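You operate a simulated robot arm through the tools that you are given. There is no shell and no other tool. Be economical: measure what you need, move in short steps, check, and stop when the job is done.

Carry out the task below with a simulated robot arm. There is one attempt and no reset: what you move stays moved.

TASK
Close the upper desk drawer.

It is judged by the outcome, as a careful person would: the job done as asked, and still so three seconds after it is handed in. It fails if anything else is knocked over, pushed out of place, dropped, spilled or broken.

THE ROBOT
A 6-joint arm with a two-finger parallel gripper, fixed in place. Base frame: the origin is at the foot of the arm, x ahead of it, y to its left, z up. Lengths are in mm, angles in degrees, forces in N, time in s.
With the tool pointing down near the work surface it reaches from about 220 to 660 mm from the base axis. Its first joint turns from -66.0 to 66.0 degrees. Payload 2.9 kg.
Tool frame: the origin (TCP) lies between the finger pads and is the grasp point; the fingertips stand 30 mm ahead of it; z points along the fingers, y is the line along which they close. The gripper opens to 110 mm. The fingers are 20 mm wide and 10 mm thick; the gripper's body (48 by 112 mm) begins 55 mm behind the TCP.
Orientation is told as [roll, pitch, yaw] about the base's x, y, z axes, in that order, counted from this pose: with the fingers straight down and closing along the base's y, the tool's x points along the base's -x, its y along +y and its z along -z.

THE INTERFACE
- The arm moves only by the tool nudge_tool. Its argument "increments" is a list of rows, each a list of 7 numbers: the turn, a rotation vector about the tool's x, y, z in degrees, then the shift along the tool's x, y, z in mm, then the opening in per cent of the stroke, from 0 (shut) to 100 (fully open). In form: [[ax, ay, az, x, y, z, claw], ...]. A call has 1 to 12 rows; each row shifts and turns the commanded pose from where the row before left it, along the tool's axes as they then stand. A row lasts 0.2 s, in which the tool goes at most 50 mm and 8.6 degrees; a call with a longer step from one row to the next is refused whole, and so is a gripper value outside its range. A pose out of reach is approached as far as the arm can. The call stops where the force on the tool passes 40 N (or 10 N more than at its start, if that is more) or the arm is blocked; 0.2 s more then pass. The fingers move at their own pace (about 108 mm/s each) and stop on an object; they squeeze with about 27 N. The grip force told is the motor's: it shows also when the fingers shut on nothing. Time passes only in rows, and 0.2 s behind the last, so rows that do not move let the fingers close. It gives the time, the measured TCP pose, the force on the tool (base axes), the opening and the grip force at its end, in the units of the frame above (readings bear some noise).
- Cameras (640 x 400 px; columns grow to the right, rows downward): "scene" is fixed at [72.2, 434.6, 1372.6]; the picture's right is [-0.79, -0.62, 0.00], its down [-0.42, 0.53, -0.74] and it looks along [0.46, -0.58, -0.67] (base axes); focal length 324 px, centre (320, 200). "wrist" rides on the gripper at [-36, 0, -57] in the tool frame; the picture's right is [0.00, -1.00, 0.00], its down [0.97, 0.00, -0.24] and it looks along [0.24, 0.00, 0.97] (tool axes); focal length 218 px, centre (320, 200).
- grab_frame(camera): a new picture of that camera. No time passes.
- pixel_to_xyz(camera, pixels): there is no depth. For up to 12 entries [column, row, z] of the newest picture of that camera ("zoom" is the newest enlarged one), the place [x, y] in the base frame at which the ray of that pixel passes the height z, good to about 3 mm. No time passes.
- enlarge(camera, box): a new picture of the part [left, top, right, bottom] of that camera's present view, enlarged. No time passes.
- job_done(): hands the job in; it is judged then, once.

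Work in short steps. Measure before you move; look again where a grasp or a placing could have gone wrong, and mend it. You have 60 turns and 20 pictures in all, the two below and enlarged ones among them. Open the gripper and draw the arm clear of the work before you hand the job in, unless the task says otherwise; then end with one line.

The tools are called after ">>>" by a JSON object that holds its "fn" and its "kwargs". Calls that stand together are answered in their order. nudge_tool: Moves the arm, as the interface text tells. Its arguments: {"type":"object","properties":{"increments":{"type":"array","items":{"type":"array","items":{"type":"number"}}}},"required":["increments"]} The other tools are called the same way: grab_frame (camera) takes a picture; pixel_to_xyz (camera, pixels) gives the place at which the rays of pixels pass given heights; enlarge (camera, box) takes an enlarged picture of a part of a camera's view; job_done () hands the job in.

At the start:

```text
time_s: 0.0
position: [374.6, 37.4, 888.8]
tool_rot: [0.0, 0.0, -0.1]
ft_force: [0.4, 0.0, 0.4]
finger_gap: 109.9
finger_force: 0.1
```

scene: 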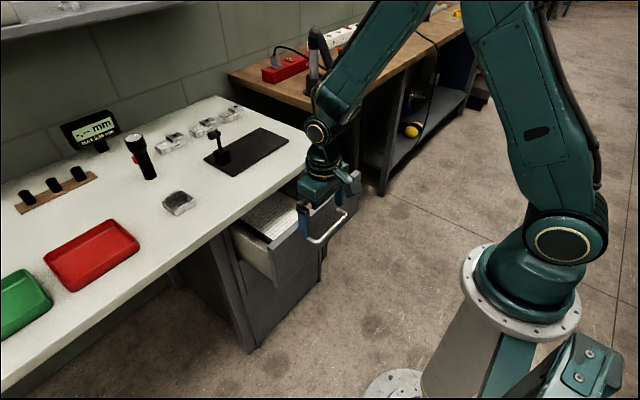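
wrist: 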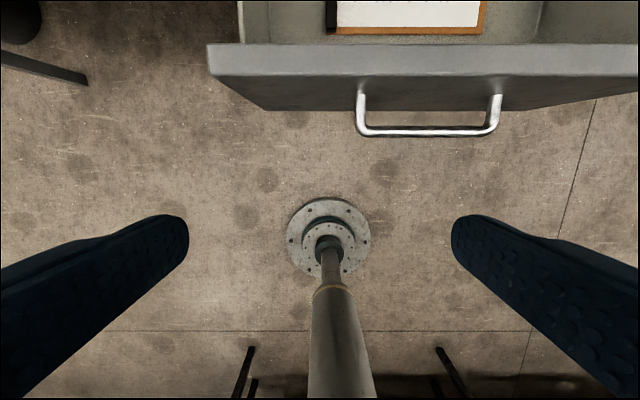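

The drawer stands open toward the arm, with its handle near scene pixel (330,228). I'll enlarge that area and measure the front at plausible heights.

>>> {"fn": "enlarge", "kwargs": {"camera": "scene", "box": [200, 140, 400, 360]}}

>>> {"fn": "pixel_to_xyz", "kwargs": {"camera": "wrist", "pixels": [[210, 75, 620], [210, 75, 640], [210, 45, 640], [360, 130, 560], [360, 130, 590], [495, 130, 560], [495, 130, 590], [210, 45, 600], [330, 30, 560]]}}

>>> {"fn": "pixel_to_xyz", "kwargs": {"camera": "scene", "pixels": [[313, 242, 560], [313, 242, 590], [346, 211, 560], [346, 211, 590], [274, 243, 620], [274, 243, 600], [232, 222, 650], [310, 140, 650]]}}

```text
1.82 times, centred on (300, 250) of scene
```

zoom: 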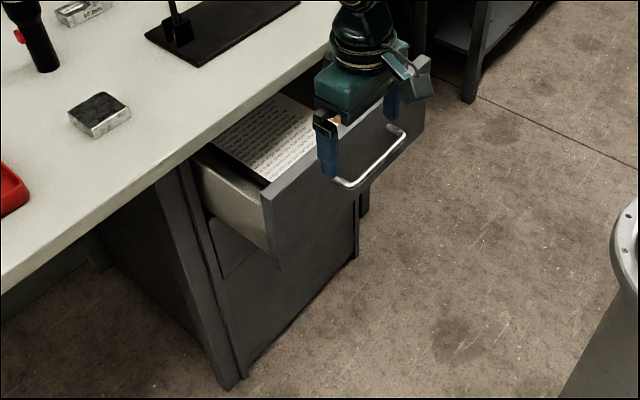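

```text
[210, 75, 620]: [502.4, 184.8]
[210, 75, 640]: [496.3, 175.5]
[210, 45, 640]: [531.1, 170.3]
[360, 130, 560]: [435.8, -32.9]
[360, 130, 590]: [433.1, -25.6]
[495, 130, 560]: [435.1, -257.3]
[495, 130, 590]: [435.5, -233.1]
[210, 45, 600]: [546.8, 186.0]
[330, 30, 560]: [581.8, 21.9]
```

```text
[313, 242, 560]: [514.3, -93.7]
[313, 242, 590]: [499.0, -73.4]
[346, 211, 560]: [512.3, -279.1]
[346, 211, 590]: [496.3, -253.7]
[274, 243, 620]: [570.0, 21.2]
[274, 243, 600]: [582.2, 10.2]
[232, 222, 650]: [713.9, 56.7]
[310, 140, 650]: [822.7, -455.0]
```

The two views disagree at the heights I guessed, so I'll measure at more heights.

>>> {"fn": "pixel_to_xyz", "kwargs": {"camera": "zoom", "pixels": [[150, 178, 650], [330, 45, 650], [345, 185, 540], [345, 185, 620], [345, 185, 700], [403, 138, 540], [403, 138, 620], [403, 138, 700], [262, 195, 560], [262, 195, 640], [430, 58, 560], [430, 58, 640]]}}

>>> {"fn": "pixel_to_xyz", "kwargs": {"camera": "wrist", "pixels": [[358, 132, 540], [358, 132, 620], [358, 132, 700], [497, 132, 540], [497, 132, 620], [497, 132, 700], [208, 76, 560], [208, 76, 640], [208, 44, 560], [208, 44, 640]]}}

>>> {"fn": "grab_frame", "kwargs": {"camera": "wrist"}}

```text
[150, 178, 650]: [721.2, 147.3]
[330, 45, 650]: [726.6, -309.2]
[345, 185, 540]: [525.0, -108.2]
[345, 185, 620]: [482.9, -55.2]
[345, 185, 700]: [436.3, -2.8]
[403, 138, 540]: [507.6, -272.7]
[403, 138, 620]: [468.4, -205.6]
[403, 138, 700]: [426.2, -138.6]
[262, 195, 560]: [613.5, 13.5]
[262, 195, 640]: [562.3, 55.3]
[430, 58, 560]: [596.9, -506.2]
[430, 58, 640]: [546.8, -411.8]
```

```text
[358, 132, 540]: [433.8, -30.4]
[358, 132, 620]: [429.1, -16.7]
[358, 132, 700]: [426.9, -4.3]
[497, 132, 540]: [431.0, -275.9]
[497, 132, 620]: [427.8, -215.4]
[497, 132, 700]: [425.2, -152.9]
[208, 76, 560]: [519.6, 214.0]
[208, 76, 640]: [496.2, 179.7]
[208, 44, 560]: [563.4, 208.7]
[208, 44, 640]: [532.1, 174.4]
```

```text
16 pictures are left
```

wrist: 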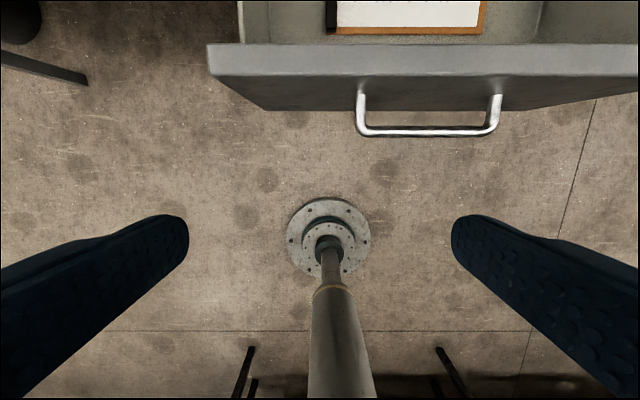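

Triangulating both views puts the handle bar at about x 430, z 700, y −150 to 0. The drawer front's top is at about z 760, with its face at about x 470. I'll shut the fingers, shift to y ≈ −75 and tilt the fingers forward so the body stays clear of the desk top.

>>> {"fn": "nudge_tool", "kwargs": {"increments": [[0, -8.5, 0, 0, -14, 0, 0], [0, -8.5, 0, 0, -14, 0, 0], [0, -8.5, 0, 0, -14, 0, 0], [0, -8.5, 0, 0, -14, 0, 0], [0, -8.5, 0, 0, -14, 0, 0], [0, -8.5, 0, 0, -14, 0, 0], [0, -8.5, 0, 0, -14, 0, 0], [0, -8.5, 0, 0, -14, 0, 0], [0, 0, 0, 0, 0, 0, 0]]}}

>>> {"fn": "grab_frame", "kwargs": {"camera": "wrist"}}

>>> {"fn": "grab_frame", "kwargs": {"camera": "scene"}}

```text
time_s: 2.0
position: [422.9, -89.8, 910.2]
tool_rot: [0.0, -67.0, 0.1]
ft_force: [0.6, -0.4, -0.8]
finger_gap: 0.2
finger_force: 26.7
out of reach, approached as far as the arm can: row 5, 6, 7, 8
```

```text
15 pictures are left
```

wrist: 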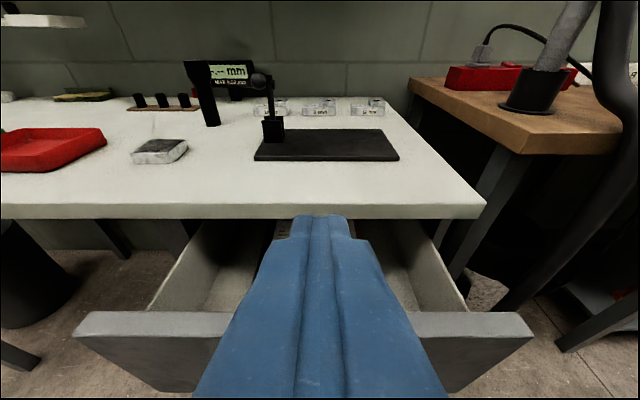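

```text
14 pictures are left
```

scene: 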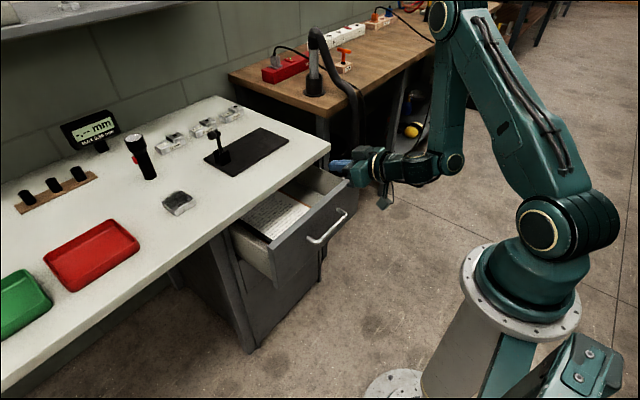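

The tilt got to −67° and the view is clear. I'll triangulate the drawer front's top corners, the desk edge and the handle again.

>>> {"fn": "pixel_to_xyz", "kwargs": {"camera": "wrist", "pixels": [[74, 336, 720], [74, 336, 760], [533, 336, 720], [533, 336, 760], [90, 312, 760], [520, 312, 760], [487, 206, 760], [487, 206, 800], [487, 206, 840]]}}

>>> {"fn": "pixel_to_xyz", "kwargs": {"camera": "scene", "pixels": [[270, 247, 720], [270, 247, 760], [352, 180, 720], [352, 180, 760], [312, 242, 700], [347, 212, 700], [330, 142, 760], [330, 142, 800], [330, 142, 840], [278, 285, 600], [278, 285, 650]]}}

>>> {"fn": "enlarge", "kwargs": {"camera": "scene", "box": [210, 120, 410, 300]}}

```text
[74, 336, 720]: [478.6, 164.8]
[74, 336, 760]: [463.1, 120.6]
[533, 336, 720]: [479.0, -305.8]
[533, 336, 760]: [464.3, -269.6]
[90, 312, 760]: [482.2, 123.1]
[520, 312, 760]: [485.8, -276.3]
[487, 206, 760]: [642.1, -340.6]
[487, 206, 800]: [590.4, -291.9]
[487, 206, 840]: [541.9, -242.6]
```

```text
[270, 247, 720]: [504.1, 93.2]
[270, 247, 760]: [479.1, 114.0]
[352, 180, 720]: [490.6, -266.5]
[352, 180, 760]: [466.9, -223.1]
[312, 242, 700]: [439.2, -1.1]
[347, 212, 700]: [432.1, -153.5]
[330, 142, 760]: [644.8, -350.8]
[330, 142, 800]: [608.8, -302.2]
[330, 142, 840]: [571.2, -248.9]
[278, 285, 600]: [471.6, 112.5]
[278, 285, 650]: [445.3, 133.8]
```

```text
2.22 times, centred on (310, 210) of scene
```

zoom: 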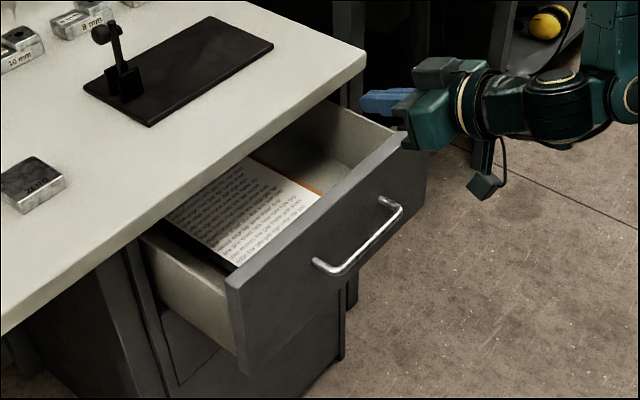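

The face is at x≈465, the top at z≈760, the handle bar at z≈700 and the desk edge at x≈620. I'll try one small step of 40 mm straight down to see how the commanded pose follows after the reach limit.

>>> {"fn": "nudge_tool", "kwargs": {"increments": [[0, 0, 0, 36.8, 0, 15.6, 0], [0, 0, 0, 0, 0, 0, 0], [0, 0, 0, 0, 0, 0, 0]]}}

```text
time_s: 2.8
position: [440.0, -99.1, 879.4]
tool_rot: [0.1, -67.6, 0.1]
ft_force: [-0.2, 0.1, 0.2]
finger_gap: 0.1
finger_force: 27.0
out of reach, approached as far as the arm can: row 1
```

The arm's inner limit pushed the tool outward, so I'll reduce the tilt to about −33° while still high. That lets the tool sit closer in.

>>> {"fn": "nudge_tool", "kwargs": {"increments": [[0, 8.5, 0, 0, 0, 0, 0], [0, 8.5, 0, 0, 0, 0, 0], [0, 8.5, 0, 0, 0, 0, 0], [0, 8.5, 0, 0, 0, 0, 0], [0, 0, 0, 0, 0, 0, 0]]}}

```text
time_s: 4.0
position: [440.2, -99.7, 880.1]
tool_rot: [0.1, -34.0, 0.0]
ft_force: [-0.3, 0.5, 0.4]
finger_gap: 0.0
finger_force: 27.2
```

The commanded pose now equals the measured one. Next I'll draw back to x≈395 at this height and centre on y≈−75.

>>> {"fn": "nudge_tool", "kwargs": {"increments": [[0, 0, 0, 18.6, 12.5, -12.6, 0], [0, 0, 0, 18.6, 12.5, -12.6, 0], [0, 0, 0, 0, 0, 0, 0]]}}

```text
time_s: 4.8
position: [393.2, -71.9, 878.9]
tool_rot: [0.0, -33.9, 0.0]
ft_force: [0.1, -0.6, 0.6]
finger_gap: 0.0
finger_force: 26.7
```

The tool is clear, so I'll lower it to z≈760. That leaves the tip at about (425, 735), above the bar and in front of the panel.

>>> {"fn": "nudge_tool", "kwargs": {"increments": [[0, 0, 0, 13.5, 0, 27.1, 0], [0, 0, 0, 13.5, 0, 27.1, 0], [0, 0, 0, 13.5, 0, 27.1, 0], [0, 0, 0, 13.5, 0, 27.1, 0], [0, 0, 0, 0, 0, 0, 0]]}}

>>> {"fn": "enlarge", "kwargs": {"camera": "scene", "box": [210, 120, 410, 300]}}

>>> {"fn": "grab_frame", "kwargs": {"camera": "wrist"}}

```text
time_s: 6.0
position: [412.0, -71.1, 759.7]
tool_rot: [0.0, -34.0, 0.1]
ft_force: [0.0, 0.6, 0.9]
finger_gap: 0.1
finger_force: 26.5
```

```text
2.22 times, centred on (310, 210) of scene
```

zoom: 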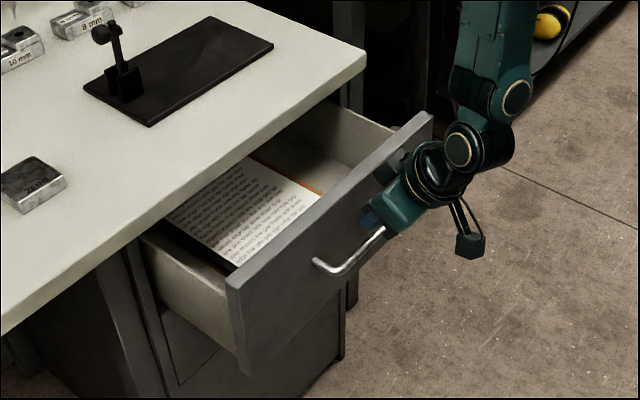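

```text
11 pictures are left
```

wrist: 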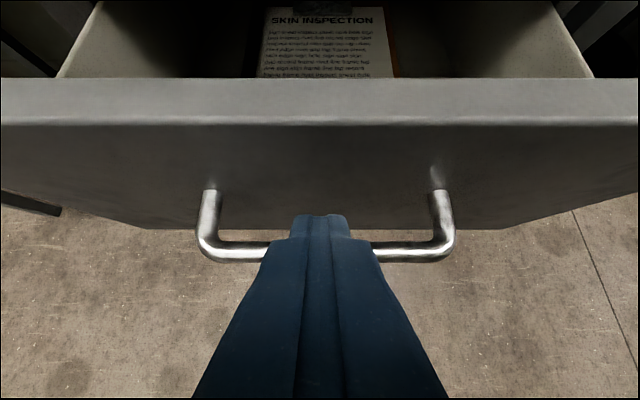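

The tip sits above the handle bar, centred at column 320, facing the panel. I'll push forward along +x in small steps.

>>> {"fn": "nudge_tool", "kwargs": {"increments": [[0, 0, 0, -8.29, 0, 5.59, 0], [0, 0, 0, -8.29, 0, 5.59, 0], [0, 0, 0, -8.29, 0, 5.59, 0], [0, 0, 0, -8.29, 0, 5.59, 0], [0, 0, 0, -8.29, 0, 5.59, 0], [0, 0, 0, -8.29, 0, 5.59, 0], [0, 0, 0, -8.29, 0, 5.59, 0], [0, 0, 0, 0, 0, 0, 0]]}}

```text
time_s: 7.8
position: [483.4, -74.0, 758.3]
tool_rot: [0.0, -34.0, 0.0]
ft_force: [-0.4, 0.0, -0.3]
finger_gap: 0.2
finger_force: 27.0
```

The TCP is at x 483 with no residual force. I'll check whether the drawer moved.

>>> {"fn": "enlarge", "kwargs": {"camera": "scene", "box": [210, 120, 410, 300]}}

```text
2.22 times, centred on (310, 210) of scene
```

zoom: 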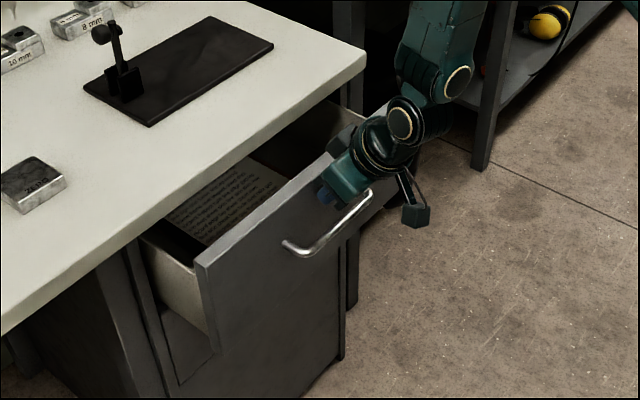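

The drawer follows the push. Before the gripper nears the desk edge, I'll tilt more while advancing, lowering slightly to hold the tip height.

>>> {"fn": "nudge_tool", "kwargs": {"increments": [[0, 0, 0, -8.29, 0, 5.59, 0], [0, -5, 0, -6.6, 0, 7.9, 0], [0, -5, 0, -5.8, 0, 8.5, 0], [0, -5, 0, -5.0, 0, 8.9, 0], [0, -5, 0, -4.2, 0, 9.3, 0], [0, 0, 0, 0, 0, 0, 0]]}}

```text
time_s: 9.2
position: [531.4, -72.6, 748.0]
tool_rot: [-0.1, -54.0, 0.1]
ft_force: [-0.2, 0.0, 0.3]
finger_gap: 0.2
finger_force: 26.9
```

At −54°, the tip is at about (556, 730). I'll continue the same way toward −74°.

>>> {"fn": "nudge_tool", "kwargs": {"increments": [[0, -5, 0, -3.9, 0, 9.6, 0], [0, -5, 0, -3.0, 0, 9.9, 0], [0, -5, 0, -2.1, 0, 10.1, 0], [0, -5, 0, -1.25, 0, 10.2, 0], [0, 0, 0, 0, 0, 0, 0]]}}

>>> {"fn": "enlarge", "kwargs": {"camera": "scene", "box": [210, 120, 410, 300]}}

>>> {"fn": "grab_frame", "kwargs": {"camera": "wrist"}}

```text
time_s: 10.4
position: [570.6, -75.2, 738.3]
tool_rot: [-0.2, -74.1, 0.0]
ft_force: [0.5, -0.1, 0.0]
finger_gap: 0.1
finger_force: 27.0
```

```text
2.22 times, centred on (310, 210) of scene
```

zoom: 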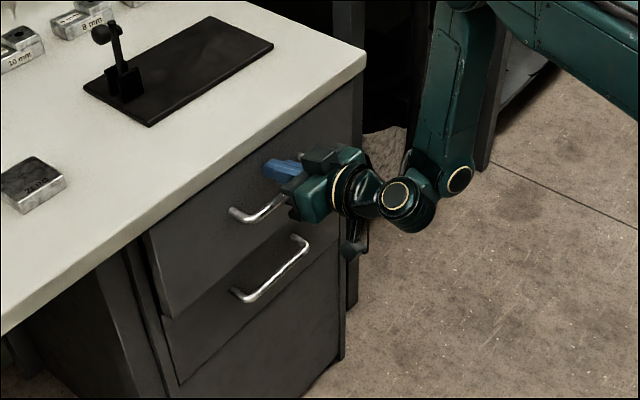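

```text
8 pictures are left
```

wrist: 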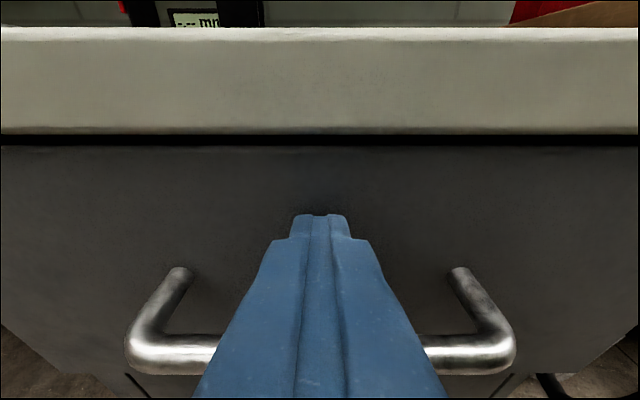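

The front has reached the desk edge but still stands proud of the lower drawer. I'll keep pushing in 5 mm steps until it meets resistance.

>>> {"fn": "nudge_tool", "kwargs": {"increments": [[0, 0, 0, -1.38, 0, 4.8, 0], [0, 0, 0, -1.38, 0, 4.8, 0], [0, 0, 0, -1.38, 0, 4.8, 0], [0, 0, 0, -1.38, 0, 4.8, 0], [0, 0, 0, -1.38, 0, 4.8, 0], [0, 0, 0, -1.38, 0, 4.8, 0], [0, 0, 0, 0, 0, 0, 0]]}}

```text
time_s: 12.1
position: [598.2, -73.0, 736.4]
tool_rot: [0.6, -73.5, -0.6]
ft_force: [-8.8, -0.1, 3.0]
finger_gap: 0.1
finger_force: 27.2
stopped in row 7: the force on the tool passed its limit (the readings are from after the stop); the commanded pose is now the measured one
```

It met a firm stop at x 598. I'll check from the scene camera that the drawer is shut.

>>> {"fn": "enlarge", "kwargs": {"camera": "scene", "box": [210, 120, 410, 300]}}

>>> {"fn": "grab_frame", "kwargs": {"camera": "wrist"}}

```text
2.22 times, centred on (310, 210) of scene
```

zoom: 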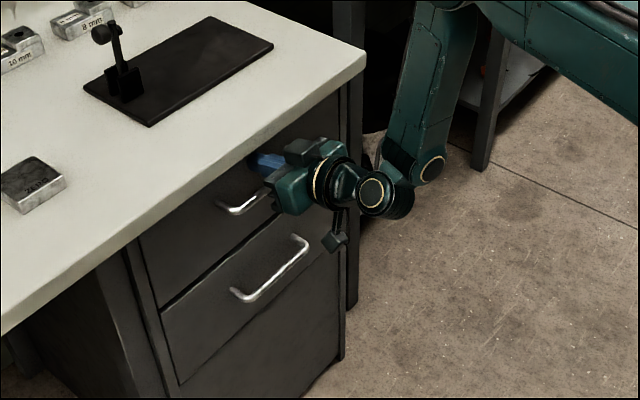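

```text
6 pictures are left
```

wrist: 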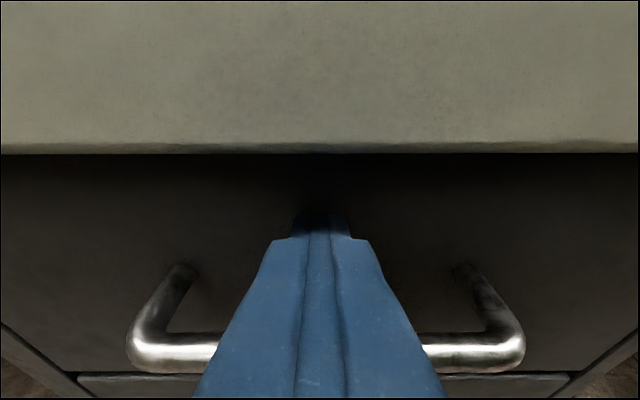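

The front looks flush with the lower drawer. I'll draw straight back 60 mm and inspect it closely.

>>> {"fn": "nudge_tool", "kwargs": {"increments": [[0, 0, 0, 2.8, 0, -9.6, 0], [0, 0, 0, 5.6, 0, -19.2, 0], [0, 0, 0, 5.6, 0, -19.2, 0], [0, 0, 0, 2.8, 0, -9.6, 0], [0, 0, 0, 0, 0, 0, 0]]}}

>>> {"fn": "enlarge", "kwargs": {"camera": "scene", "box": [230, 150, 340, 260]}}

```text
time_s: 13.3
position: [539.8, -75.4, 737.0]
tool_rot: [0.6, -73.7, -0.5]
ft_force: [0.2, 0.4, 0.3]
finger_gap: 0.0
finger_force: 26.8
```

```text
3.64 times, centred on (285, 205) of scene
```

zoom: 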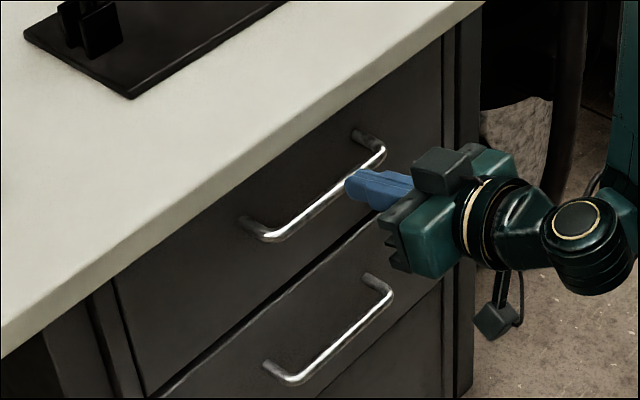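

It appears shut. To verify flushness, I'll compare the upper and lower handle bars' x at equal y.

>>> {"fn": "pixel_to_xyz", "kwargs": {"camera": "zoom", "pixels": [[265, 238, 700], [384, 150, 700], [288, 382, 560], [288, 382, 540], [288, 382, 520], [391, 292, 560], [391, 292, 540], [391, 292, 520], [145, 393, 610], [160, 397, 605]]}}

```text
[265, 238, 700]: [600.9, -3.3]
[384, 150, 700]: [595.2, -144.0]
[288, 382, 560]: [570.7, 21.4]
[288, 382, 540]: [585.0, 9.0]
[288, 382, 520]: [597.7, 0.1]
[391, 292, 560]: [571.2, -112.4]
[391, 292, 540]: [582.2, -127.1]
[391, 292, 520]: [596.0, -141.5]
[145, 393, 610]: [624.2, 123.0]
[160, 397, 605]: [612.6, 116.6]
```

The bars agree within noise (about 598 against 597), so the drawer is fully shut. I'll back away and up, untilt, and open the gripper.

>>> {"fn": "nudge_tool", "kwargs": {"increments": [[0, 0, 0, -6.2, 0, -14.3, 0], [0, 0, 0, -6.2, 0, -14.3, 0], [0, 0, 0, -6.2, 0, -14.3, 0], [0, 0, 0, -6.2, 0, -14.3, 0], [0, 8, 0, -10, 0, -16, 0], [0, 8, 0, -10, 0, -16, 0], [0, 8, 0, -6, 0, -18, 0], [0, 8, 0, -4, 0, -20, 0], [0, 8, 0, 0, 0, -20, 30], [0, 8, 0, 0, 0, -20, 60], [0, 0, 0, 0, 0, 0, 100], [0, 0, 0, 0, 0, 0, 100]]}}

>>> {"fn": "grab_frame", "kwargs": {"camera": "scene"}}

```text
time_s: 15.9
position: [441.3, -79.6, 869.0]
tool_rot: [0.2, -25.7, -0.1]
ft_force: [0.0, 0.2, 0.0]
finger_gap: 110.1
finger_force: 0.1
out of reach, approached as far as the arm can: row 3, 4
```

```text
4 pictures are left
```

scene: 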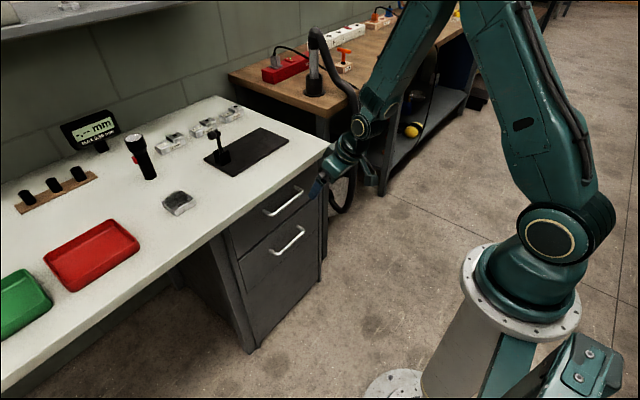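

The drawer is shut, the arm is clear with the gripper open, and everything else is where it was.

>>> {"fn": "job_done", "kwargs": {}}

```text
The job is handed in.
```

The upper desk drawer is closed: I pushed it in until it hit its stop, and it sits flush with the drawer below, with nothing else disturbed.
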